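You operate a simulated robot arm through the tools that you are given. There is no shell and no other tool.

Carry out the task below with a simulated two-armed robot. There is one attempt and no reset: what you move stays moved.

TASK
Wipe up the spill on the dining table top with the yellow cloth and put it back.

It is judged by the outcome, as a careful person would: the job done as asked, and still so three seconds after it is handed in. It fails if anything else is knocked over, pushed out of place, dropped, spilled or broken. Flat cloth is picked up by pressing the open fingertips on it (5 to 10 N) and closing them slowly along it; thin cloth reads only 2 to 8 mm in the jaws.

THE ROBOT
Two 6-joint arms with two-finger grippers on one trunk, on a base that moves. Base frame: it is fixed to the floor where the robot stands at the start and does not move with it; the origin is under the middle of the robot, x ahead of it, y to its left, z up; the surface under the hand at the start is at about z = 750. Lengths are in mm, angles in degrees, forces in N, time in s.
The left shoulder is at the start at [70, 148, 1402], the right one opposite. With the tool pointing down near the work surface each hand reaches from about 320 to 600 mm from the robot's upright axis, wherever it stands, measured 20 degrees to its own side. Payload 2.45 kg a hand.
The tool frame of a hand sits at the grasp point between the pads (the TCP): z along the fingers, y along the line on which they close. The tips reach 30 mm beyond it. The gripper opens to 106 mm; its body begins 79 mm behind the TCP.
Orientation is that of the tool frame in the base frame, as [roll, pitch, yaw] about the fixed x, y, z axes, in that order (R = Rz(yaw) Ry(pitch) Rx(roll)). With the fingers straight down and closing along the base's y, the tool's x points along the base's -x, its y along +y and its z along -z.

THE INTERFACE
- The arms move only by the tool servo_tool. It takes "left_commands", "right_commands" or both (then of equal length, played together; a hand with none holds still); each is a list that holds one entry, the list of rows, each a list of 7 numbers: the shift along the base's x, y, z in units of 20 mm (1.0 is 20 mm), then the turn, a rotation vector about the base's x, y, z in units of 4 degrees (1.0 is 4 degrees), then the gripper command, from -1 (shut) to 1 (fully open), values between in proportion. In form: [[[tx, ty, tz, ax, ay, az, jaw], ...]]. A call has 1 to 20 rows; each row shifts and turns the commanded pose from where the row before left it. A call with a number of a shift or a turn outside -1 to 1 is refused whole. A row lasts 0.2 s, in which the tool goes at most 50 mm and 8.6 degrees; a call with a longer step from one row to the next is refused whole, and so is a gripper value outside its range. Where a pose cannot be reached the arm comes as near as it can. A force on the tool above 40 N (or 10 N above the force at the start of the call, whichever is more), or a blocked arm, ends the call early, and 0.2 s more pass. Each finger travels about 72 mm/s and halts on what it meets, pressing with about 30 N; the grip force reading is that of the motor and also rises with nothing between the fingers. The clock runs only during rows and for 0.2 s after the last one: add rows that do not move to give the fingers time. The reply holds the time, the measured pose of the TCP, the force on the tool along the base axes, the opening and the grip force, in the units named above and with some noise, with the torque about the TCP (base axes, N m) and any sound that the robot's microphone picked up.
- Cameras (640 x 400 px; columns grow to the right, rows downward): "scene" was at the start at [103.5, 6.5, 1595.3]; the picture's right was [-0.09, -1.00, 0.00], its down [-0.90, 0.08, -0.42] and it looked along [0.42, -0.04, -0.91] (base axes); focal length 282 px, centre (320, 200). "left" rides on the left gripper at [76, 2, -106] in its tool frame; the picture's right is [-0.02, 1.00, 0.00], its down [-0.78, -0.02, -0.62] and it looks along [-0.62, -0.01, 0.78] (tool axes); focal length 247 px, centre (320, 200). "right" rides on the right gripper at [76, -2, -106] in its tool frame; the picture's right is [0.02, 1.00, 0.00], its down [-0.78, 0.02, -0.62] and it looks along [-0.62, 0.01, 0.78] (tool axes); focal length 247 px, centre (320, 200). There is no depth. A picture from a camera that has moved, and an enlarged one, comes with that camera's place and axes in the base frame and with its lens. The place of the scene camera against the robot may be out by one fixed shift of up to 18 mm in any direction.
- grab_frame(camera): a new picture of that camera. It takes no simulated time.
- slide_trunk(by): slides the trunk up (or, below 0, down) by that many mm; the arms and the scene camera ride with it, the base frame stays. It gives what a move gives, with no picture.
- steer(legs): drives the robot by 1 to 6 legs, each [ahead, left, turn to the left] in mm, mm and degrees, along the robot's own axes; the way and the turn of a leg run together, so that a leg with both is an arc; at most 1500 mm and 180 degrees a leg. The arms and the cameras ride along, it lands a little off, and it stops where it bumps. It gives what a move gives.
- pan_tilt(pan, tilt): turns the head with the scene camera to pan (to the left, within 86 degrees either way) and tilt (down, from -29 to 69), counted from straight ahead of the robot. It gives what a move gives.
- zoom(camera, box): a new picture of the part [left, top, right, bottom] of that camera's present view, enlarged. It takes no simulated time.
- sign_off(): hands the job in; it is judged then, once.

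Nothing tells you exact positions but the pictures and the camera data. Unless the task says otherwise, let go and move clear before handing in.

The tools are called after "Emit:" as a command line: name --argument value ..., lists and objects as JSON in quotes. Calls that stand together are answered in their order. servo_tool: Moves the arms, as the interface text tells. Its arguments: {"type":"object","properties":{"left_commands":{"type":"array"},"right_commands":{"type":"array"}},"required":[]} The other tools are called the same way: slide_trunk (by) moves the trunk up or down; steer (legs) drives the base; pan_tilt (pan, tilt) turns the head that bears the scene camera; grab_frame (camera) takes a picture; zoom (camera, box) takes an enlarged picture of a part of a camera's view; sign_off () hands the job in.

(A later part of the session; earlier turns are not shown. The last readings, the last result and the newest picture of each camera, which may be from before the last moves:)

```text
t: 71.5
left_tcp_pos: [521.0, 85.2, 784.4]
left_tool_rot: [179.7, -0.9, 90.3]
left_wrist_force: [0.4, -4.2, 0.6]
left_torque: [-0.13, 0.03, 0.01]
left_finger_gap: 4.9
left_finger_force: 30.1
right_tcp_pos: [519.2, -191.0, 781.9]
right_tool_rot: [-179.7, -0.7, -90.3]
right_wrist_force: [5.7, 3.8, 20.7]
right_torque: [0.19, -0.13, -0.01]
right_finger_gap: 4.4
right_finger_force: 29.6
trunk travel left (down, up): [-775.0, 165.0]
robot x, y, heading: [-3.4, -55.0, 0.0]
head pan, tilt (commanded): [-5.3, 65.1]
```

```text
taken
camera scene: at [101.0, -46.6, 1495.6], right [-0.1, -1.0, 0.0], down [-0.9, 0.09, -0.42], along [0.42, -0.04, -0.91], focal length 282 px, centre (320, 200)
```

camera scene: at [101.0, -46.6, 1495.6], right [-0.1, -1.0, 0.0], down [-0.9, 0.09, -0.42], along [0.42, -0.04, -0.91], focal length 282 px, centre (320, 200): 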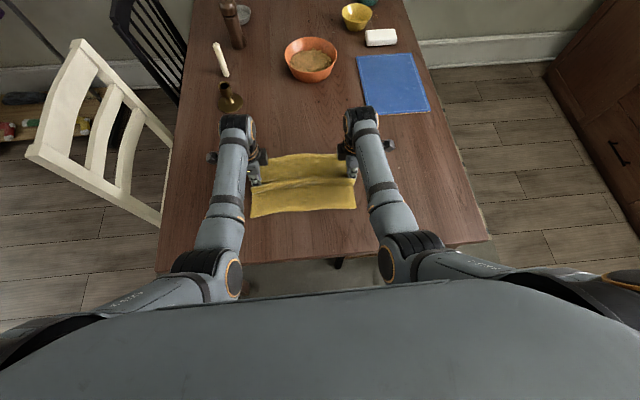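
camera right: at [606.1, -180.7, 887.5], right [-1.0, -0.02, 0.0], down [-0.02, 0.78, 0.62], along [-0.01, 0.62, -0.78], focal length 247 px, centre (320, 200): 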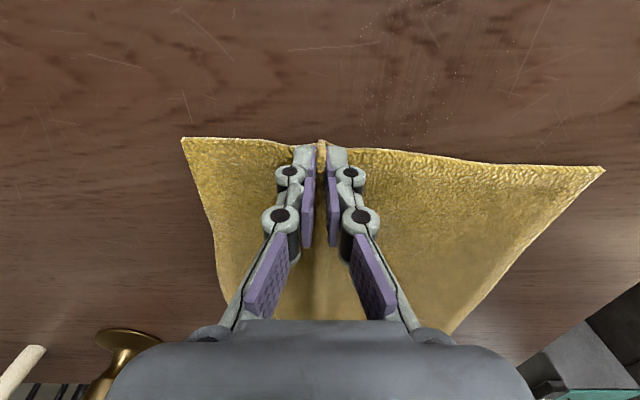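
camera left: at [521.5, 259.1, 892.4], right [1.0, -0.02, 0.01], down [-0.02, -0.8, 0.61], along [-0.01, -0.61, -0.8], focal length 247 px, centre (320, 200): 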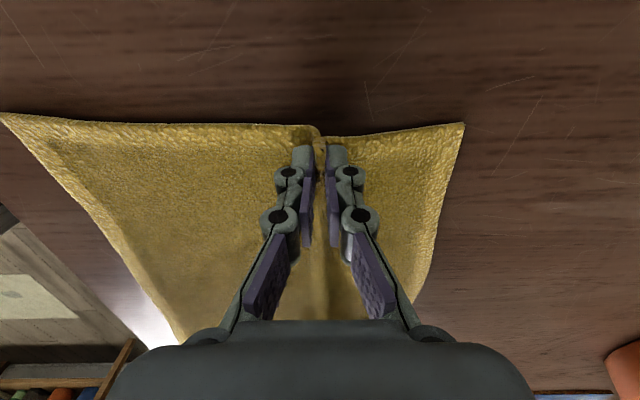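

The rub strokes are done, though the cloth has bunched a bit in x from the back strokes. I'll ease the pressure and drive left to uncover the spot and check it.

Emit:
servo_tool --left_commands '[[[0.4, 0, 0.2, 0, 0, 0, -1], [0.4, 0, 0.2, 0, 0, 0, -1], [0, 0, 0, 0, 0, 0, -1]]]' --right_commands '[[[0.4, 0, 0.25, 0, 0, 0, -1], [0.4, 0, 0.25, 0, 0, 0, -1], [0, 0, 0, 0, 0, 0, -1]]]'

Emit:
steer --legs '[[0, 205, 0]]'

Emit:
grab_frame --camera "scene"

Emit:
zoom --camera "scene" --box '[360, 110, 480, 200]'

Emit:
grab_frame --camera "left"

Emit:
grab_frame --camera "right"

```text
t: 72.3
left_tcp_pos: [537.3, 84.4, 790.7]
left_tool_rot: [179.6, -1.1, 90.3]
left_wrist_force: [0.0, -4.6, -0.3]
left_torque: [-0.1, 0.02, 0.02]
left_finger_gap: 4.8
left_finger_force: 30.2
right_tcp_pos: [533.9, -191.3, 789.4]
right_tool_rot: [-179.9, -0.6, -90.5]
right_wrist_force: [0.4, 3.8, -0.2]
right_torque: [0.14, 0.01, -0.03]
right_finger_gap: 4.7
right_finger_force: 29.9
trunk travel left (down, up): [-775.0, 165.0]
robot x, y, heading: [-2.1, -51.0, -0.1]
head pan, tilt (commanded): [-5.3, 65.1]
```

```text
t: 73.9
left_tcp_pos: [537.1, 292.5, 788.7]
left_tool_rot: [179.7, -1.0, 90.7]
left_wrist_force: [-0.1, -4.5, 0.6]
left_torque: [-0.08, 0.05, -0.02]
left_finger_gap: 5.0
left_finger_force: 29.9
right_tcp_pos: [536.4, 14.4, 790.0]
right_tool_rot: [-179.9, -0.7, -89.9]
right_wrist_force: [0.7, 3.6, 0.7]
right_torque: [0.11, 0.04, 0.0]
right_finger_gap: 4.4
right_finger_force: 29.8
trunk travel left (down, up): [-775.0, 165.0]
robot x, y, heading: [1.6, 148.0, 0.3]
head pan, tilt (commanded): [-5.3, 65.1]
```

```text
taken
camera scene: at [103.1, 156.9, 1495.3], right [-0.09, -1.0, 0.0], down [-0.9, 0.08, -0.42], along [0.42, -0.04, -0.91], focal length 282 px, centre (320, 200)
```

scene: 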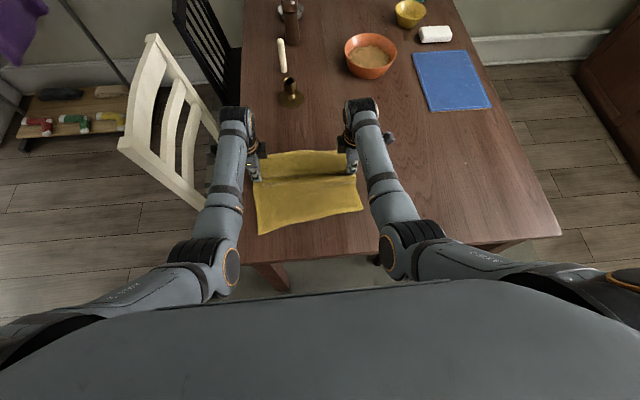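

```text
4.44 times, centred on (420, 155) of scene
camera zoom: at [103.1, 156.9, 1495.3], right [-0.09, -1.0, 0.0], down [-0.9, 0.08, -0.42], along [0.42, -0.04, -0.91], focal length 1256 px, centre (-124, 400)
```

zoom: 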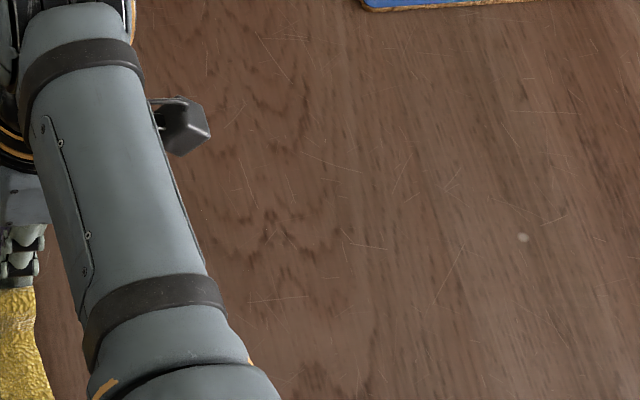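

```text
taken
camera left: at [536.9, 366.6, 898.1], right [1.0, -0.01, 0.0], down [-0.01, -0.79, 0.61], along [0.0, -0.61, -0.79], focal length 247 px, centre (320, 200)
```

left: 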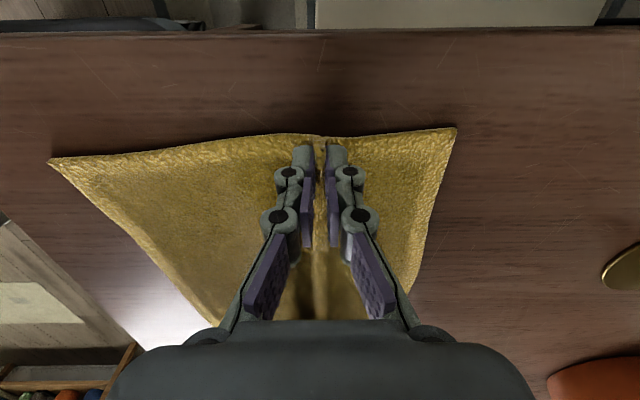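

```text
taken
camera right: at [538.1, -60.4, 895.7], right [-1.0, -0.02, 0.0], down [-0.02, 0.79, 0.61], along [-0.01, 0.61, -0.79], focal length 247 px, centre (320, 200)
```

right: 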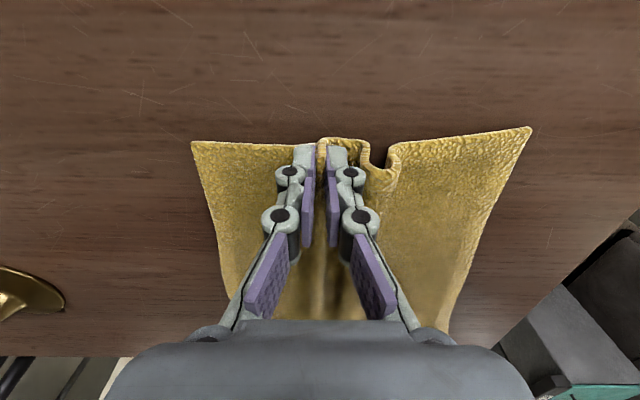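

The spot looks clean from here. The cloth's far edge is nearly home, but the near edge is bunched forward, about 90 mm on the right and 35 mm on the left. I'll set it to its home y and x, lower it, and release the right hand so I can pull the near-right corner out.

Emit:
steer --legs '[[0, 9, 0]]'

Emit:
servo_tool --left_commands '[[[0.3, 0, 0, 0, 0, 0, -1], [0, 0, -0.15, 0, 0, 0, -1], [0, 0, -0.1, 0, 0, 0, -1], [0, 0, 0, 0, 0, 0, -1]]]' --right_commands '[[[0.3, 0, 0, 0, 0, 0, -1], [0, 0, -0.15, 0, 0, 0, -1], [0, 0, -0.1, 0, 0, 0, -1], [0, 0, 0, 0, 0, 0, -1]]]'

```text
t: 74.7
left_tcp_pos: [536.3, 300.7, 789.7]
left_tool_rot: [179.7, -0.9, 90.8]
left_wrist_force: [-0.1, -3.7, -0.1]
left_torque: [-0.12, 0.03, -0.03]
left_finger_gap: 4.7
left_finger_force: 30.2
right_tcp_pos: [536.6, 24.1, 788.5]
right_tool_rot: [-179.9, -0.6, -89.9]
right_wrist_force: [0.9, 3.8, 1.3]
right_torque: [0.11, 0.06, -0.01]
right_finger_gap: 4.5
right_finger_force: 29.8
trunk travel left (down, up): [-775.0, 165.0]
robot x, y, heading: [-1.7, 161.5, 0.4]
head pan, tilt (commanded): [-5.3, 65.1]
```

```text
t: 75.7
left_tcp_pos: [541.3, 300.4, 785.9]
left_tool_rot: [179.6, -1.0, 90.7]
left_wrist_force: [0.1, -4.2, 1.7]
left_torque: [-0.13, 0.02, -0.04]
left_finger_gap: 4.8
left_finger_force: 30.3
right_tcp_pos: [542.5, 25.1, 783.1]
right_tool_rot: [-179.9, -0.6, -89.9]
right_wrist_force: [-0.9, 2.9, 2.7]
right_torque: [0.13, 0.06, 0.0]
right_finger_gap: 4.9
right_finger_force: 29.7
trunk travel left (down, up): [-775.0, 165.0]
robot x, y, heading: [0.9, 159.5, 0.3]
head pan, tilt (commanded): [-5.3, 65.1]
```

Emit:
servo_tool --right_commands '[[[0, 0, 0, 0, 0, 0, -0.9], [0, 0, 0, 0, 0, 0, -0.8], [0, 0, 0, 0, 0, 0, -0.7], [0, 0, 0, 0, 0, 0, -0.6], [0, 0, 0, 0, 0, 0, -0.6], [0, 0, 0.4, 0, 0, 0, -0.6], [0, 0, 0.8, 0, 0, 0, -0.6], [0, 0, 0.8, 0, 0, 0, -0.6], [0, 0, 0.8, 0, 0, 0, -0.6], [0, 0, 0.8, 0, 0, 0, -0.6], [0, 0, 0, 0, 0, 0, -0.6]]]'

Emit:
grab_frame --camera "right"

Emit:
grab_frame --camera "scene"

```text
t: 78.1
left_tcp_pos: [541.9, 300.2, 784.0]
left_tool_rot: [179.7, -1.0, 90.7]
left_wrist_force: [0.9, -0.2, 1.5]
left_torque: [0.01, 0.03, -0.01]
left_finger_gap: 4.6
left_finger_force: 30.1
right_tcp_pos: [539.7, 25.5, 855.6]
right_tool_rot: [-179.9, -0.6, -89.8]
right_wrist_force: [0.4, 0.4, 0.0]
right_torque: [-0.01, -0.03, -0.01]
right_finger_gap: 21.1
right_finger_force: 0.0
trunk travel left (down, up): [-775.0, 165.0]
robot x, y, heading: [-0.2, 159.8, 0.1]
head pan, tilt (commanded): [-5.3, 65.1]
```

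```text
taken
camera right: at [542.9, -49.9, 962.2], right [-1.0, -0.02, 0.0], down [-0.02, 0.79, 0.61], along [-0.01, 0.61, -0.79], focal length 247 px, centre (320, 200)
```

right: 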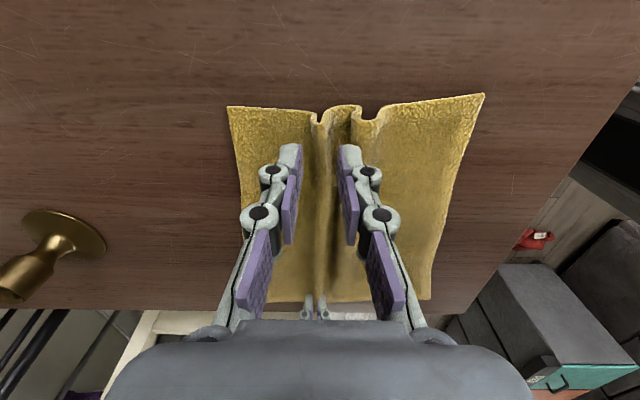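

```text
taken
camera scene: at [103.1, 166.1, 1495.3], right [-0.09, -1.0, 0.0], down [-0.9, 0.08, -0.42], along [0.42, -0.04, -0.91], focal length 282 px, centre (320, 200)
```

scene: 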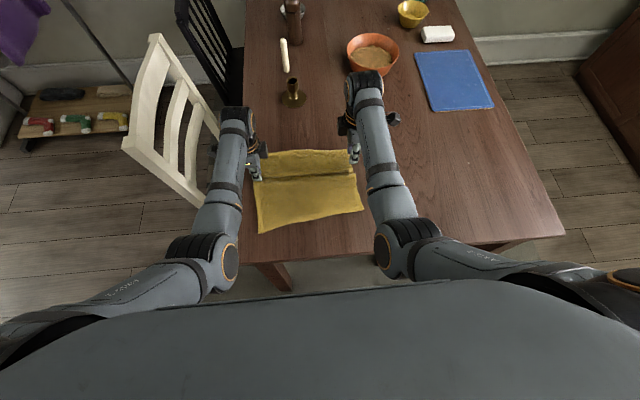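

Two ridges remain on the right side and the near-right corner sits at about [409, 2]. I'll move the right hand to that corner, keeping a bit outward to stay clear of the wrist limit.

Emit:
servo_tool --right_commands '[[[-0.2, -0.3, 0, 0, 0, 0, -0.35], [-0.6, -0.3, 0, 0, 0, 0, -0.35], [-0.6, -0.2, 0, 0, 0, 0, -0.35], [-0.6, -0.1, 0, 0, 0, 0, -0.35], [-0.6, 0, 0, 0, 0, 0, -0.35], [-0.6, 0, 0, 0, 0, 0, -0.35], [-0.6, 0, 0, 0, 0, 0, -0.35], [-0.6, 0, 0, 0, 0, 0, -0.35], [-0.6, 0, 0, 0, 0, 0, -0.35], [0, 0, 0, 0, 0, 0, -0.35]]]'

Emit:
grab_frame --camera "right"

Emit:
grab_frame --camera "scene"

```text
t: 80.3
left_tcp_pos: [542.0, 299.7, 783.7]
left_tool_rot: [179.7, -1.0, 90.7]
left_wrist_force: [-0.7, -1.1, 1.4]
left_torque: [-0.02, 0.09, 0.0]
left_finger_gap: 4.9
left_finger_force: 29.9
right_tcp_pos: [447.8, -14.1, 858.7]
right_tool_rot: [-179.2, -3.4, -90.2]
right_wrist_force: [0.2, 0.4, 0.0]
right_torque: [0.0, -0.03, 0.01]
right_finger_gap: 34.4
right_finger_force: 0.0
trunk travel left (down, up): [-775.0, 165.0]
robot x, y, heading: [1.7, 155.7, 0.4]
head pan, tilt (commanded): [-5.3, 65.1]
```

```text
taken
camera right: at [447.7, -85.1, 968.4], right [-1.0, -0.02, -0.01], down [-0.02, 0.82, 0.57], along [0.0, 0.57, -0.82], focal length 247 px, centre (320, 200)
```

right: 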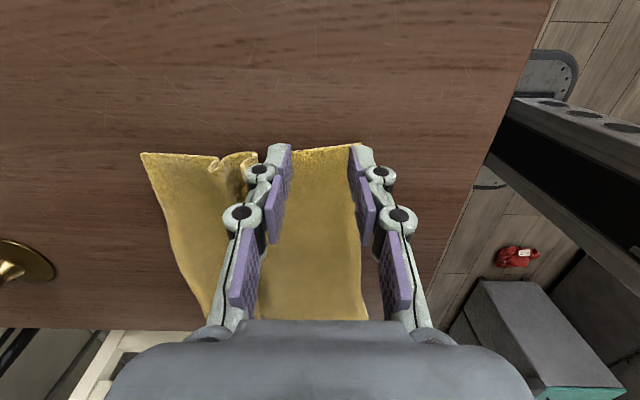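

```text
taken
camera scene: at [103.2, 166.2, 1495.3], right [-0.09, -1.0, 0.0], down [-0.9, 0.08, -0.42], along [0.42, -0.04, -0.91], focal length 282 px, centre (320, 200)
```

scene: 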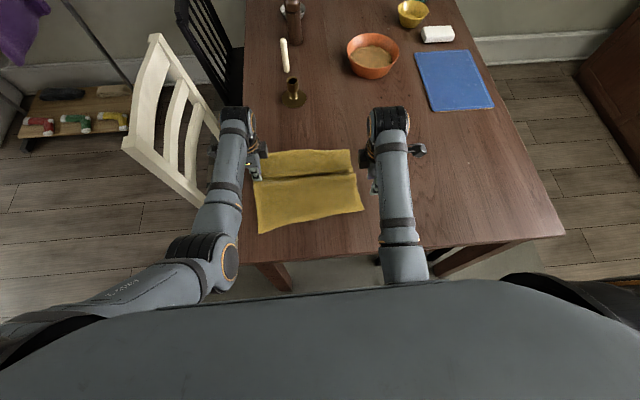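

The right hand's inner limit is tighter close to the body. I'll release the left hand too, bring both hands to a comfortable posture, then back the base away so the near corners fall in the good reach zone.

Emit:
servo_tool --left_commands '[[[0, 0, 0, 0, 0, 0, -0.9], [0, 0, 0, 0, 0, 0, -0.8], [0, 0, 0, 0, 0, 0, -0.7], [0, 0, 0, 0, 0, 0, -0.6], [0, 0, 0, 0, 0, 0, -0.6], [0, 0, 0.4, 0, 0, 0, -0.6], [0, 0, 0.8, 0, 0, 0, -0.6], [0, 0, 0.8, 0, 0, 0, -0.6], [0, 0, 0.8, 0, 0, 0, -0.6], [0, 0, 0.5, 0, 0, 0, -0.6], [0, 0, 0, 0, 0, 0, -0.6]]]' --right_commands '[[[0.3, -0.2, 0, 0, 0, 0, -0.35], [0.6, -0.1, 0, -0.2, -0.1, 0, -0.35], [0.6, 0, 0, -0.2, 0, 0, -0.35], [0.6, 0, 0, -0.2, 0, 0, -0.35], [0.6, 0, 0, -0.2, 0, 0, -0.35], [0.6, 0, 0, 0, 0, 0, -0.35], [0.6, 0, 0, 0, 0, 0, -0.35], [0.6, 0, 0, 0, 0, 0, -0.35], [0, 0, 0, 0, 0, 0, -0.35], [0, 0, 0, 0, 0, 0, -0.35], [0, 0, 0, 0, 0, 0, -0.35]]]'

Emit:
pan_tilt --pan 86 --tilt 40

Emit:
grab_frame --camera "scene"

Emit:
pan_tilt --pan -86 --tilt 40

Emit:
grab_frame --camera "scene"

```text
t: 82.7
left_tcp_pos: [542.6, 300.4, 850.7]
left_tool_rot: [179.8, -0.9, 90.7]
left_wrist_force: [-0.3, -0.4, 1.0]
left_torque: [0.04, 0.02, 0.0]
left_finger_gap: 21.1
left_finger_force: 0.1
right_tcp_pos: [532.3, 0.2, 856.7]
right_tool_rot: [-179.4, -3.7, -89.9]
right_wrist_force: [0.2, 0.6, 0.0]
right_torque: [0.0, -0.04, -0.03]
right_finger_gap: 34.3
right_finger_force: 0.0
trunk travel left (down, up): [-775.0, 165.0]
robot x, y, heading: [1.7, 159.9, 0.2]
head pan, tilt (commanded): [-5.3, 65.1]
```

```text
t: 84.3
left_tcp_pos: [541.5, 299.5, 851.0]
left_tool_rot: [179.6, -1.0, 90.7]
left_wrist_force: [0.2, 0.6, -0.1]
left_torque: [0.0, 0.0, -0.02]
left_finger_gap: 21.3
left_finger_force: 0.1
right_tcp_pos: [533.7, 0.4, 857.0]
right_tool_rot: [-179.6, -3.8, -90.0]
right_wrist_force: [0.1, 0.0, -1.0]
right_torque: [-0.01, 0.03, -0.02]
right_finger_gap: 34.4
right_finger_force: 0.0
trunk travel left (down, up): [-775.0, 165.0]
robot x, y, heading: [-1.6, 160.8, 0.4]
head pan, tilt (commanded): [85.9, 40.0]
```

```text
taken
camera scene: at [48.4, 256.5, 1527.6], right [1.0, -0.07, 0.0], down [-0.04, -0.64, -0.77], along [0.05, 0.76, -0.64], focal length 282 px, centre (320, 200)
```

scene: 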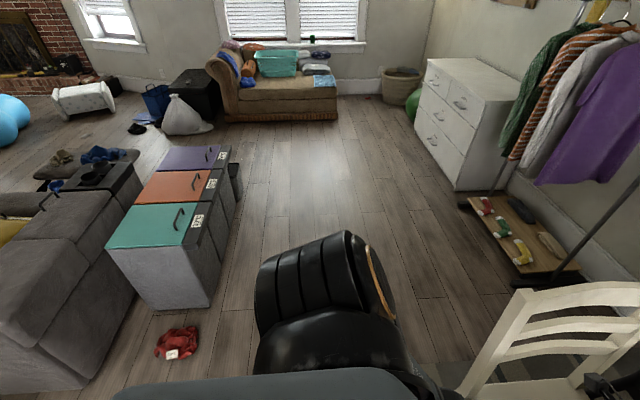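

```text
t: 86.9
left_tcp_pos: [541.9, 299.7, 850.6]
left_tool_rot: [179.7, -1.1, 90.7]
left_wrist_force: [0.2, -0.4, 0.3]
left_torque: [0.02, -0.04, 0.01]
left_finger_gap: 21.2
left_finger_force: 0.1
right_tcp_pos: [532.5, 0.2, 856.8]
right_tool_rot: [-179.5, -3.8, -89.9]
right_wrist_force: [-0.5, -0.6, -0.1]
right_torque: [0.01, 0.03, -0.01]
right_finger_gap: 34.5
right_finger_force: 0.1
trunk travel left (down, up): [-775.0, 165.0]
robot x, y, heading: [0.4, 159.5, 0.1]
head pan, tilt (commanded): [-85.9, 40.0]
```

```text
taken
camera scene: at [49.2, 86.9, 1527.7], right [-1.0, -0.08, 0.0], down [-0.05, 0.64, -0.77], along [0.06, -0.76, -0.64], focal length 282 px, centre (320, 200)
```

scene: 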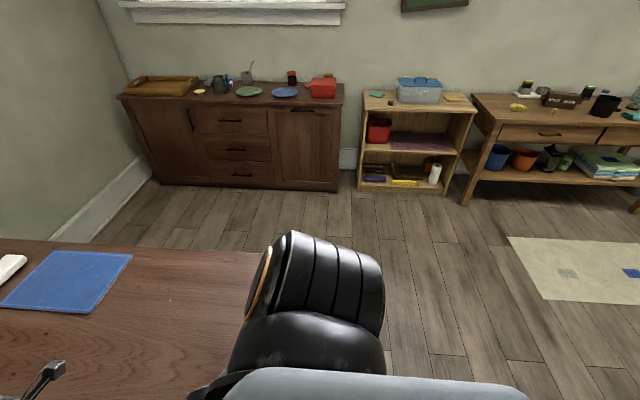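

There's ample free space behind the robot. I'll level the right hand, back the base up 150 mm, and restore the head view.

Emit:
servo_tool --right_commands '[[[0.2, 0.1, 0, 0.32, 0, 0, -0.35], [0.2, 0.1, 0, 0.32, 0, 0, -0.35], [0.2, 0.1, 0, 0.31, 0, 0, -0.35], [0, 0, 0, 0, 0, 0, -0.35]]]'

Emit:
steer --legs '[[-150, 0, 0]]'

Emit:
pan_tilt --pan -12 --tilt 58

Emit:
grab_frame --camera "scene"

Emit:
zoom --camera "scene" --box '[280, 80, 480, 220]'

Emit:
grab_frame --camera "right"

Emit:
grab_frame --camera "left"

```text
t: 87.9
left_tcp_pos: [541.6, 300.3, 850.3]
left_tool_rot: [179.7, -1.1, 90.8]
left_wrist_force: [0.3, -0.5, 0.7]
left_torque: [0.02, -0.03, -0.03]
left_finger_gap: 21.2
left_finger_force: 0.1
right_tcp_pos: [545.0, 8.0, 857.3]
right_tool_rot: [-179.5, 0.0, -90.0]
right_wrist_force: [0.0, -0.5, 0.1]
right_torque: [-0.01, -0.02, 0.02]
right_finger_gap: 34.3
right_finger_force: 0.0
trunk travel left (down, up): [-775.0, 165.0]
robot x, y, heading: [1.9, 162.3, 0.4]
head pan, tilt (commanded): [-85.9, 40.0]
```

```text
t: 89.3
left_tcp_pos: [393.4, 299.0, 849.3]
left_tool_rot: [179.8, -0.9, 90.7]
left_wrist_force: [0.1, 0.6, -0.7]
left_torque: [0.02, 0.01, 0.02]
left_finger_gap: 21.0
left_finger_force: 0.0
right_tcp_pos: [395.9, 8.1, 856.7]
right_tool_rot: [-179.6, 0.0, -89.9]
right_wrist_force: [-0.2, -0.5, 0.4]
right_torque: [-0.02, 0.03, 0.0]
right_finger_gap: 34.2
right_finger_force: 0.1
trunk travel left (down, up): [-775.0, 165.0]
robot x, y, heading: [-148.9, 157.8, 0.4]
head pan, tilt (commanded): [-85.9, 40.0]
```

```text
t: 90.8
left_tcp_pos: [393.1, 298.8, 850.0]
left_tool_rot: [179.7, -1.0, 90.6]
left_wrist_force: [0.3, 0.1, 0.1]
left_torque: [0.01, 0.02, -0.02]
left_finger_gap: 21.2
left_finger_force: 0.0
right_tcp_pos: [395.0, 7.8, 856.9]
right_tool_rot: [-179.5, 0.0, -89.9]
right_wrist_force: [-0.1, 0.3, 0.6]
right_torque: [0.0, 0.0, 0.01]
right_finger_gap: 34.4
right_finger_force: 0.1
trunk travel left (down, up): [-775.0, 165.0]
robot x, y, heading: [-151.1, 155.4, 0.3]
head pan, tilt (commanded): [-12.0, 58.0]
```

```text
taken
camera scene: at [-39.7, 156.8, 1503.3], right [-0.2, -0.98, 0.0], down [-0.83, 0.17, -0.53], along [0.52, -0.11, -0.85], focal length 282 px, centre (320, 200)
```

scene: 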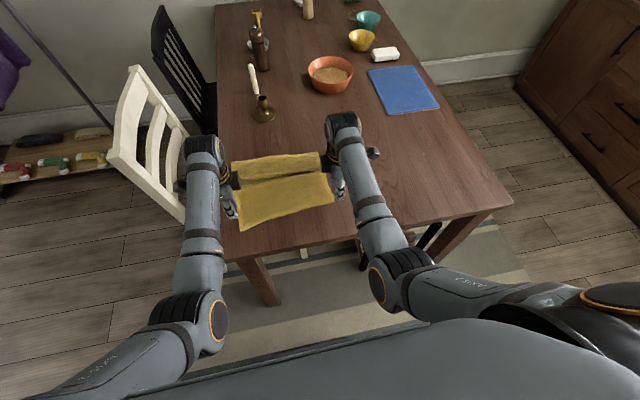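

```text
2.86 times, centred on (380, 150) of scene
camera zoom: at [-39.7, 156.8, 1503.3], right [-0.2, -0.98, 0.0], down [-0.83, 0.17, -0.53], along [0.52, -0.11, -0.85], focal length 807 px, centre (149, 343)
```

zoom: 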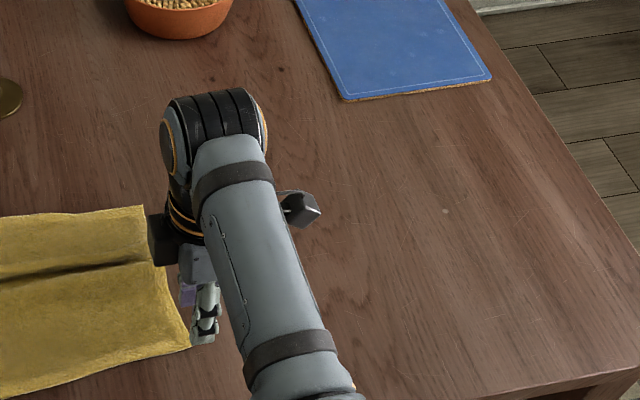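

```text
taken
camera right: at [396.4, -69.6, 961.8], right [-1.0, -0.02, -0.01], down [-0.02, 0.78, 0.62], along [-0.01, 0.62, -0.78], focal length 247 px, centre (320, 200)
```

right: 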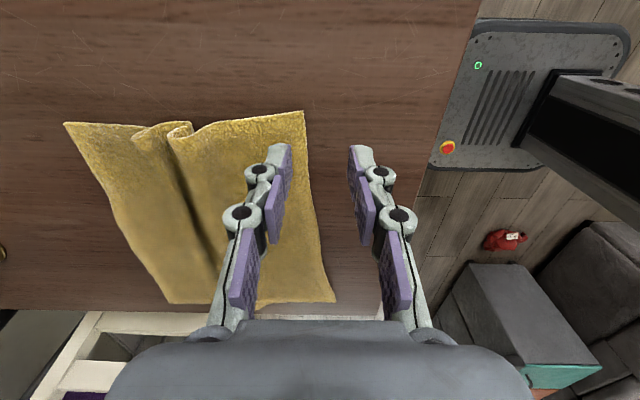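

```text
taken
camera left: at [392.9, 374.2, 958.3], right [1.0, -0.01, 0.0], down [-0.01, -0.79, 0.61], along [0.0, -0.61, -0.79], focal length 247 px, centre (320, 200)
```

left: 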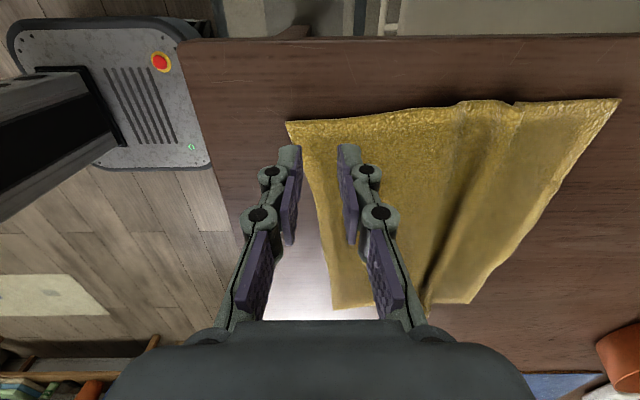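

The spot area looks clean. I'll nudge the base 8 mm right, then position over the near corners: right at about [437, 14] and left at about [398, 291].

Emit:
steer --legs '[[0, -8, 0]]'

Emit:
servo_tool --left_commands '[[[0.05, 0, -0.5, 0, 0, 0, -0.35], [0.05, 0, -0.5, 0, 0, 0, -0.35], [0.05, 0, -0.5, 0, 0, 0, -0.35], [0.05, 0, -0.5, 0, 0, 0, -0.35], [0.05, 0, -0.5, 0, 0, 0, -0.35], [0, 0, -0.3, 0, 0, 0, -0.35], [0, 0, 0, 0, 0, 0, -0.35]]]' --right_commands '[[[0.42, 0.14, -0.6, 0, 0, 0, -0.35], [0.42, 0.14, -0.6, 0, 0, 0, -0.35], [0.42, 0.14, -0.6, 0, 0, 0, -0.35], [0.42, 0.14, -0.6, 0, 0, 0, -0.35], [0.42, 0.14, -0.6, 0, 0, 0, -0.35], [0, 0, -0.1, 0, 0, 0, -0.35], [0, 0, 0, 0, 0, 0, -0.35]]]'

Emit:
grab_frame --camera "right"

Emit:
grab_frame --camera "left"

```text
t: 91.5
left_tcp_pos: [391.7, 293.5, 850.4]
left_tool_rot: [179.7, -1.0, 90.8]
left_wrist_force: [0.2, -0.1, 0.5]
left_torque: [-0.02, 0.04, 0.0]
left_finger_gap: 21.1
left_finger_force: 0.1
right_tcp_pos: [395.6, 0.1, 855.9]
right_tool_rot: [-179.6, 0.0, -89.8]
right_wrist_force: [-0.4, -0.2, 0.5]
right_torque: [-0.01, -0.02, 0.01]
right_finger_gap: 34.5
right_finger_force: 0.1
trunk travel left (down, up): [-775.0, 165.0]
robot x, y, heading: [-148.9, 148.1, 0.3]
head pan, tilt (commanded): [-12.0, 58.0]
```

```text
t: 93.1
left_tcp_pos: [397.7, 292.0, 794.1]
left_tool_rot: [179.7, -0.9, 90.7]
left_wrist_force: [0.2, -0.4, -0.5]
left_torque: [0.02, -0.01, 0.0]
left_finger_gap: 34.4
left_finger_force: 0.1
right_tcp_pos: [436.0, 13.3, 792.6]
right_tool_rot: [-179.5, 0.0, -89.8]
right_wrist_force: [-0.8, -0.4, 0.1]
right_torque: [0.01, -0.04, 0.01]
right_finger_gap: 34.2
right_finger_force: 0.0
trunk travel left (down, up): [-775.0, 165.0]
robot x, y, heading: [-153.7, 150.8, 0.3]
head pan, tilt (commanded): [-12.0, 58.0]
```

```text
taken
camera right: at [437.5, -62.5, 898.4], right [-1.0, -0.02, -0.01], down [-0.02, 0.78, 0.62], along [-0.01, 0.62, -0.78], focal length 247 px, centre (320, 200)
```

right: 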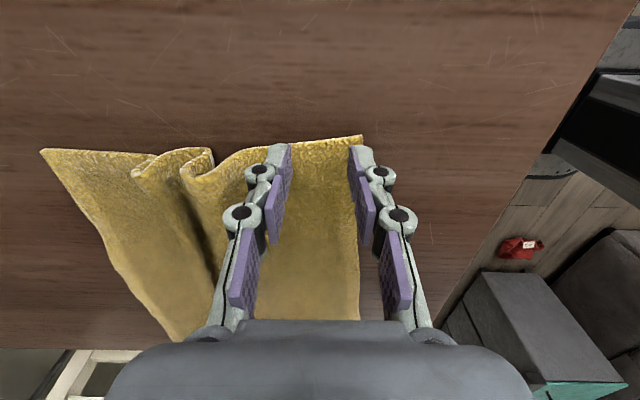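

```text
taken
camera left: at [398.1, 366.8, 902.1], right [1.0, -0.01, 0.01], down [-0.01, -0.79, 0.61], along [0.0, -0.61, -0.79], focal length 247 px, centre (320, 200)
```

left: 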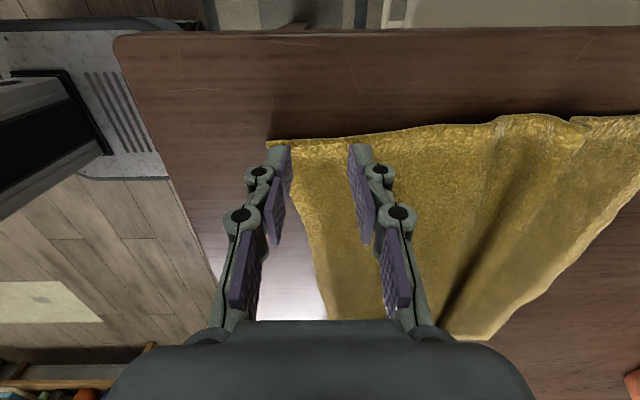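

Both near fingers sit right at the cloth edge, so I'll shift inward a little and creep down to contact.

Emit:
servo_tool --left_commands '[[[0.15, 0, 0, 0, 0, 0, -0.35], [0.15, 0, 0, 0, 0, 0, -0.35], [0, 0, -0.15, 0, 0, 0, -0.35], [0, 0, -0.15, 0, 0, 0, -0.35], [0, 0, -0.1, 0, 0, 0, -0.35], [0, 0, -0.05, 0, 0, 0, -0.35], [0, 0, 0, 0, 0, 0, -0.35]]]' --right_commands '[[[0.2, 0, 0, 0, 0, 0, -0.35], [0.2, 0, 0, 0, 0, 0, -0.35], [0, 0, -0.15, 0, 0, 0, -0.35], [0, 0, -0.15, 0, 0, 0, -0.35], [0, 0, -0.1, 0, 0, 0, -0.35], [0, 0, -0.05, 0, 0, 0, -0.35], [0, 0, 0, 0, 0, 0, -0.35]]]'

```text
t: 94.7
left_tcp_pos: [403.1, 292.6, 785.9]
left_tool_rot: [179.7, -1.0, 90.8]
left_wrist_force: [0.0, 0.0, -0.3]
left_torque: [0.01, 0.0, 0.01]
left_finger_gap: 34.3
left_finger_force: 0.1
right_tcp_pos: [445.7, 14.3, 786.4]
right_tool_rot: [-179.5, 0.0, -89.9]
right_wrist_force: [-0.2, 0.5, -0.5]
right_torque: [0.01, 0.0, 0.0]
right_finger_gap: 34.5
right_finger_force: 0.1
trunk travel left (down, up): [-775.0, 165.0]
robot x, y, heading: [-151.4, 149.1, -0.1]
head pan, tilt (commanded): [-12.0, 58.0]
```

Emit:
servo_tool --left_commands '[[[0, 0, -0.08, 0, 0, 0, -0.35], [0, 0, -0.06, 0, 0, 0, -0.35], [0, 0, -0.05, 0, 0, 0, -0.35], [0, 0, 0, 0, 0, 0, -0.35]]]' --right_commands '[[[0, 0, -0.08, 0, 0, 0, -0.35], [0, 0, -0.06, 0, 0, 0, -0.35], [0, 0, -0.05, 0, 0, 0, -0.35], [0, 0, 0, 0, 0, 0, -0.35]]]'

```text
t: 95.7
left_tcp_pos: [401.8, 292.4, 782.9]
left_tool_rot: [179.6, -1.0, 90.8]
left_wrist_force: [1.2, 1.2, 5.0]
left_torque: [0.03, 0.01, -0.03]
left_finger_gap: 35.1
left_finger_force: 0.2
right_tcp_pos: [445.3, 14.2, 782.4]
right_tool_rot: [-179.4, 0.1, -89.9]
right_wrist_force: [-0.4, 0.6, 4.8]
right_torque: [0.02, 0.04, 0.0]
right_finger_gap: 34.5
right_finger_force: 0.1
trunk travel left (down, up): [-775.0, 165.0]
robot x, y, heading: [-149.3, 147.3, 0.0]
head pan, tilt (commanded): [-12.0, 58.0]
```

Contact is about 5 N on both. I'll close slowly.

Emit:
servo_tool --left_commands '[[[0, 0, -0.04, 0, 0, 0, -0.35], [0, 0, 0, 0, 0, 0, -0.4], [0, 0, 0, 0, 0, 0, -0.45], [0, 0, 0, 0, 0, 0, -0.5], [0, 0, 0.02, 0, 0, 0, -0.55], [0, 0, 0.02, 0, 0, 0, -0.6], [0, 0, 0.02, 0, 0, 0, -0.65], [0, 0, 0, 0, 0, 0, -0.7], [0, 0, 0, 0, 0, 0, -0.75], [0, 0, 0, 0, 0, 0, -0.8], [0, 0, 0, 0, 0, 0, -0.85], [0, 0, 0, 0, 0, 0, -0.9], [0, 0, 0, 0, 0, 0, -0.95], [0, 0, 0, 0, 0, 0, -1], [0, 0, 0, 0, 0, 0, -1], [0, 0, 0, 0, 0, 0, -1]]]' --right_commands '[[[0, 0, -0.04, 0, 0, 0, -0.35], [0, 0, 0, 0, 0, 0, -0.4], [0, 0, 0, 0, 0, 0, -0.45], [0, 0, 0, 0, 0, 0, -0.5], [0, 0, 0.02, 0, 0, 0, -0.55], [0, 0, 0.02, 0, 0, 0, -0.6], [0, 0, 0.02, 0, 0, 0, -0.65], [0, 0, 0, 0, 0, 0, -0.7], [0, 0, 0, 0, 0, 0, -0.75], [0, 0, 0, 0, 0, 0, -0.8], [0, 0, 0, 0, 0, 0, -0.85], [0, 0, 0, 0, 0, 0, -0.9], [0, 0, 0, 0, 0, 0, -0.95], [0, 0, 0, 0, 0, 0, -1], [0, 0, 0, 0, 0, 0, -1], [0, 0, 0, 0, 0, 0, -1]]]'

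Emit:
grab_frame --camera "right"

Emit:
grab_frame --camera "left"

```text
t: 99.1
left_tcp_pos: [402.8, 292.3, 782.7]
left_tool_rot: [179.7, -1.1, 90.8]
left_wrist_force: [0.6, -1.6, 7.6]
left_torque: [-0.03, 0.03, 0.0]
left_finger_gap: 4.6
left_finger_force: 29.8
right_tcp_pos: [442.7, 13.9, 783.2]
right_tool_rot: [-179.3, 0.0, -90.0]
right_wrist_force: [-1.5, 0.7, 6.7]
right_torque: [0.1, 0.01, 0.03]
right_finger_gap: 4.4
right_finger_force: 30.4
trunk travel left (down, up): [-775.0, 165.0]
robot x, y, heading: [-148.3, 151.5, 0.1]
head pan, tilt (commanded): [-12.0, 58.0]
```

```text
taken
camera right: at [444.4, -63.5, 888.8], right [-1.0, -0.02, -0.01], down [-0.03, 0.78, 0.62], along [-0.01, 0.62, -0.78], focal length 247 px, centre (320, 200)
```

right: 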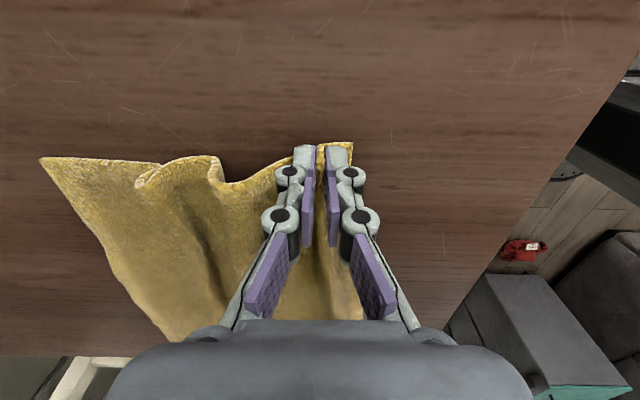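

```text
taken
camera left: at [402.8, 366.6, 891.3], right [1.0, -0.01, 0.01], down [-0.01, -0.79, 0.61], along [0.0, -0.61, -0.79], focal length 247 px, centre (320, 200)
```

left: 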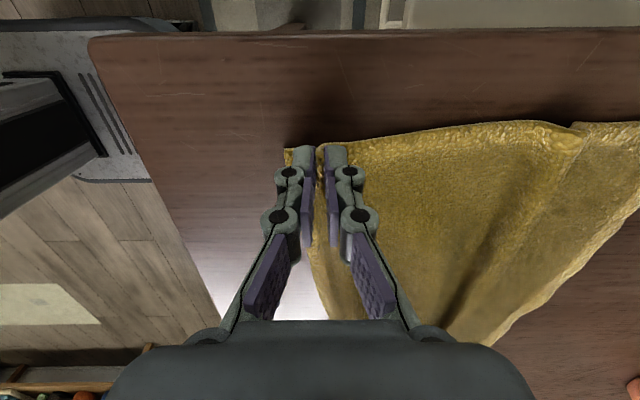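

Both near corners are pinched. I'll back up about 31 mm and go 20 mm left with both, then pull the right corner a further 40 mm toward the robot to take out the bunching.

Emit:
servo_tool --left_commands '[[[0, 0, 0.1, 0, 0, 0, -1], [0, 0, 0, 0, 0, 0, -1]]]' --right_commands '[[[0, 0, 0.1, 0, 0, 0, -1], [0, 0, 0, 0, 0, 0, -1]]]'

Emit:
steer --legs '[[-31, 20, 0]]'

Emit:
servo_tool --right_commands '[[[-0.3, 0, 0, 0, 0, 0, -1], [-0.3, 0, 0, 0, 0, 0, -1], [-0.3, 0, 0, 0, 0, 0, -1], [-0.3, 0, 0, 0, 0, 0, -1], [-0.3, 0, 0, 0, 0, 0, -1], [0, 0, 0, 0, 0, 0, -1]]]'

Emit:
grab_frame --camera "right"

Emit:
grab_frame --camera "left"

Emit:
grab_frame --camera "scene"

```text
t: 99.7
left_tcp_pos: [401.9, 291.6, 785.0]
left_tool_rot: [179.7, -0.9, 90.7]
left_wrist_force: [0.9, -1.4, 3.2]
left_torque: [-0.04, 0.04, 0.0]
left_finger_gap: 4.3
left_finger_force: 30.1
right_tcp_pos: [443.7, 14.3, 783.3]
right_tool_rot: [-179.5, 0.0, -89.8]
right_wrist_force: [-0.4, 0.9, 2.2]
right_torque: [0.06, -0.03, -0.03]
right_finger_gap: 4.5
right_finger_force: 30.5
trunk travel left (down, up): [-775.0, 165.0]
robot x, y, heading: [-147.3, 152.3, 0.6]
head pan, tilt (commanded): [-12.0, 58.0]
```

```text
t: 100.6
left_tcp_pos: [371.7, 311.7, 784.9]
left_tool_rot: [179.6, -0.9, 90.7]
left_wrist_force: [1.1, -1.1, 2.5]
left_torque: [-0.05, 0.02, 0.05]
left_finger_gap: 4.4
left_finger_force: 29.8
right_tcp_pos: [413.8, 31.8, 783.7]
right_tool_rot: [-179.5, 0.1, -89.9]
right_wrist_force: [0.1, 1.1, 1.1]
right_torque: [0.05, -0.02, 0.03]
right_finger_gap: 4.4
right_finger_force: 30.5
trunk travel left (down, up): [-775.0, 165.0]
robot x, y, heading: [-182.2, 174.5, 0.2]
head pan, tilt (commanded): [-12.0, 58.0]
```

```text
t: 102.0
left_tcp_pos: [372.7, 311.6, 785.0]
left_tool_rot: [179.6, -1.1, 90.7]
left_wrist_force: [0.8, -0.6, 2.1]
left_torque: [-0.03, 0.03, -0.01]
left_finger_gap: 4.1
left_finger_force: 30.2
right_tcp_pos: [384.4, 33.4, 783.1]
right_tool_rot: [-179.5, -0.1, -89.9]
right_wrist_force: [0.6, -0.5, 3.8]
right_torque: [0.06, -0.05, 0.01]
right_finger_gap: 4.3
right_finger_force: 29.5
trunk travel left (down, up): [-775.0, 165.0]
robot x, y, heading: [-180.5, 170.0, 0.1]
head pan, tilt (commanded): [-12.0, 58.0]
```

```text
taken
camera right: at [384.9, -43.5, 889.1], right [-1.0, -0.02, -0.01], down [-0.02, 0.78, 0.62], along [-0.01, 0.62, -0.78], focal length 247 px, centre (320, 200)
```

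right: 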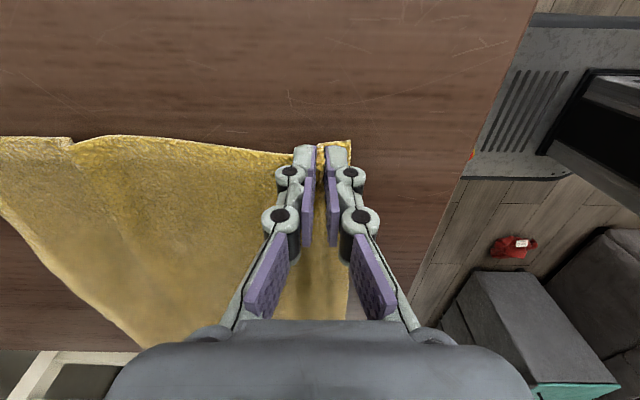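

```text
taken
camera left: at [372.9, 386.5, 893.0], right [1.0, -0.01, 0.01], down [-0.01, -0.79, 0.61], along [0.0, -0.61, -0.79], focal length 247 px, centre (320, 200)
```

left: 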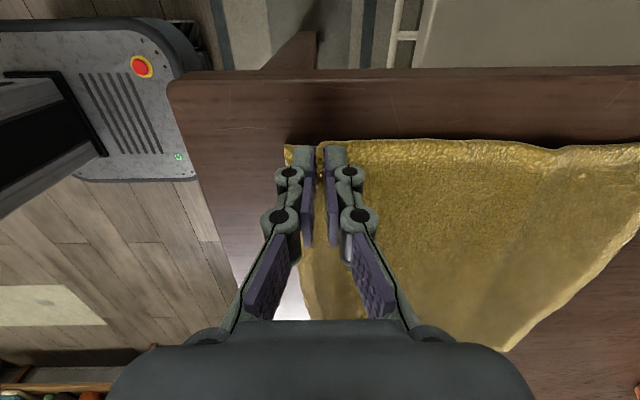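

```text
taken
camera scene: at [-71.3, 168.6, 1503.3], right [-0.2, -0.98, 0.0], down [-0.83, 0.17, -0.53], along [0.52, -0.11, -0.85], focal length 282 px, centre (320, 200)
```

scene: 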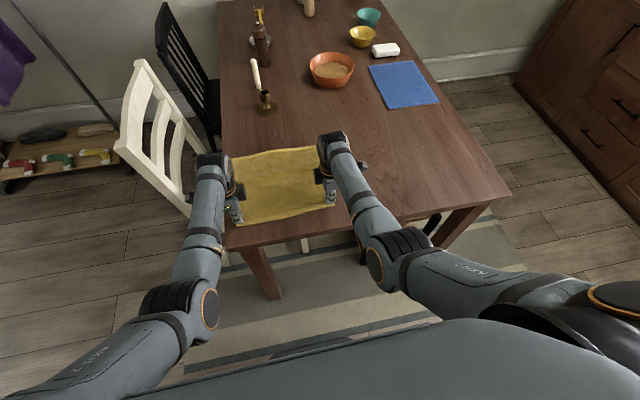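

The ridges have pulled out nicely. I'll pull the right corner about 11 mm more and check the far corners from the scene camera.

Emit:
servo_tool --right_commands '[[[-0.2, 0, 0, 0, 0, 0, -1], [-0.2, 0, 0, 0, 0, 0, -1], [-0.15, 0, 0, 0, 0, 0, -1], [0, 0, 0, 0, 0, 0, -1]]]'

Emit:
zoom --camera "scene" --box '[200, 120, 360, 240]'

Emit:
grab_frame --camera "right"

```text
t: 103.0
left_tcp_pos: [373.1, 312.1, 785.2]
left_tool_rot: [179.6, -0.9, 90.8]
left_wrist_force: [-0.1, -1.3, 1.8]
left_torque: [0.01, 0.05, 0.01]
left_finger_gap: 4.4
left_finger_force: 29.8
right_tcp_pos: [372.1, 33.2, 783.0]
right_tool_rot: [-179.4, 0.0, -89.9]
right_wrist_force: [1.3, 0.5, 4.6]
right_torque: [0.07, -0.02, 0.02]
right_finger_gap: 4.2
right_finger_force: 29.5
trunk travel left (down, up): [-775.0, 165.0]
robot x, y, heading: [-181.9, 169.0, 0.2]
head pan, tilt (commanded): [-12.0, 58.0]
```

```text
3.33 times, centred on (280, 180) of scene
camera zoom: at [-71.4, 168.8, 1503.4], right [-0.2, -0.98, 0.0], down [-0.83, 0.17, -0.53], along [0.52, -0.11, -0.85], focal length 942 px, centre (453, 267)
```

zoom: 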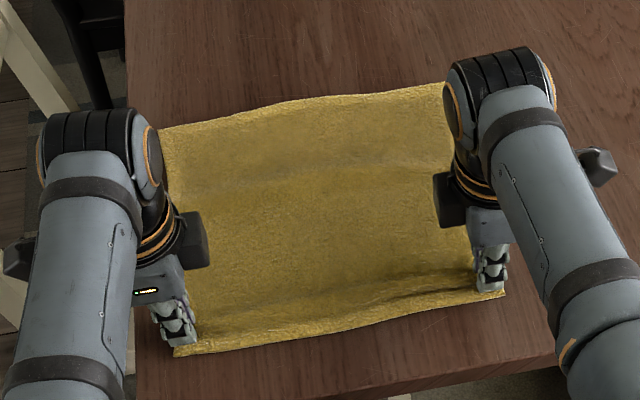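

```text
taken
camera right: at [373.5, -43.4, 888.9], right [-1.0, -0.02, -0.01], down [-0.02, 0.78, 0.62], along [-0.01, 0.62, -0.78], focal length 247 px, centre (320, 200)
```

right: 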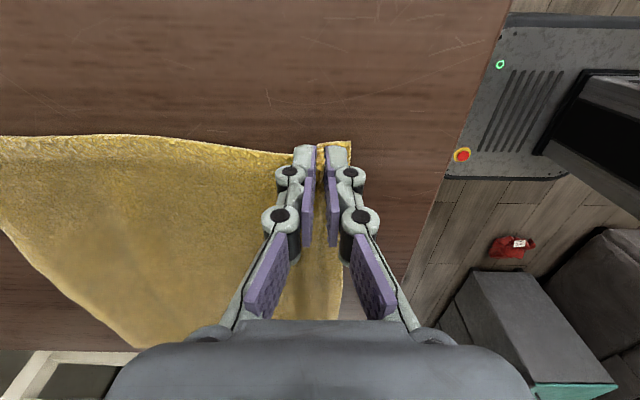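

The far edge is within about 5 mm of home and the cloth is nearly flat. Next I'll open the fingers slowly with light pressure while shifting 15 mm toward the robot, so the near fingers spread the pinch folds flat.

Emit:
servo_tool --left_commands '[[[0, 0, -0.08, 0, 0, 0, -1], [0, 0, -0.04, 0, 0, 0, -0.92], [-0.075, 0, 0, 0, 0, 0, -0.86], [-0.075, 0, 0, 0, 0, 0, -0.8], [-0.075, 0, 0, 0, 0, 0, -0.74], [-0.075, 0, 0, 0, 0, 0, -0.68], [-0.075, 0, 0, 0, 0, 0, -0.62], [-0.075, 0, 0, 0, 0, 0, -0.56], [-0.075, 0, 0, 0, 0, 0, -0.5], [-0.075, 0, 0, 0, 0, 0, -0.44], [-0.075, 0, 0, 0, 0, 0, -0.38], [-0.075, 0, 0, 0, 0, 0, -0.32], [0, 0, 0, 0, 0, 0, -0.32]]]' --right_commands '[[[0, 0, -0.04, 0, 0, 0, -1], [0, 0, 0, 0, 0, 0, -0.92], [-0.075, 0, 0, 0, 0, 0, -0.86], [-0.075, 0, 0, 0, 0, 0, -0.8], [-0.075, 0, 0, 0, 0, 0, -0.74], [-0.075, 0, 0, 0, 0, 0, -0.68], [-0.075, 0, 0, 0, 0, 0, -0.62], [-0.075, 0, 0, 0, 0, 0, -0.56], [-0.075, 0, 0, 0, 0, 0, -0.5], [-0.075, 0, 0, 0, 0, 0, -0.44], [-0.075, 0, 0, 0, 0, 0, -0.38], [-0.075, 0, 0, 0, 0, 0, -0.32], [0, 0, 0, 0, 0, 0, -0.32]]]'

Emit:
grab_frame --camera "right"

Emit:
grab_frame --camera "left"

```text
t: 105.8
left_tcp_pos: [357.4, 312.6, 781.6]
left_tool_rot: [179.6, -1.0, 90.7]
left_wrist_force: [0.7, -0.4, 7.9]
left_torque: [0.0, -0.11, -0.01]
left_finger_gap: 35.9
left_finger_force: 3.4
right_tcp_pos: [357.3, 33.8, 783.4]
right_tool_rot: [-179.4, 0.0, -89.9]
right_wrist_force: [2.1, -0.1, 3.0]
right_torque: [-0.01, -0.04, -0.01]
right_finger_gap: 36.1
right_finger_force: 0.1
trunk travel left (down, up): [-775.0, 165.0]
robot x, y, heading: [-181.7, 172.7, 0.4]
head pan, tilt (commanded): [-12.0, 58.0]
```

```text
taken
camera right: at [358.3, -43.9, 889.1], right [-1.0, -0.02, -0.01], down [-0.02, 0.78, 0.62], along [-0.01, 0.62, -0.78], focal length 247 px, centre (320, 200)
```

right: 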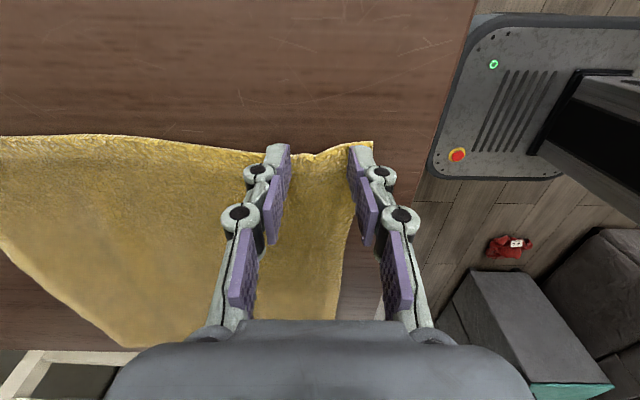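

```text
taken
camera left: at [357.5, 386.8, 890.7], right [1.0, -0.01, 0.01], down [-0.01, -0.79, 0.61], along [0.0, -0.61, -0.79], focal length 247 px, centre (320, 200)
```

left: 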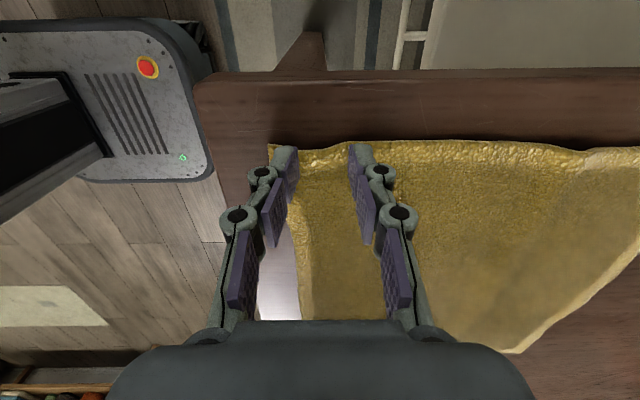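

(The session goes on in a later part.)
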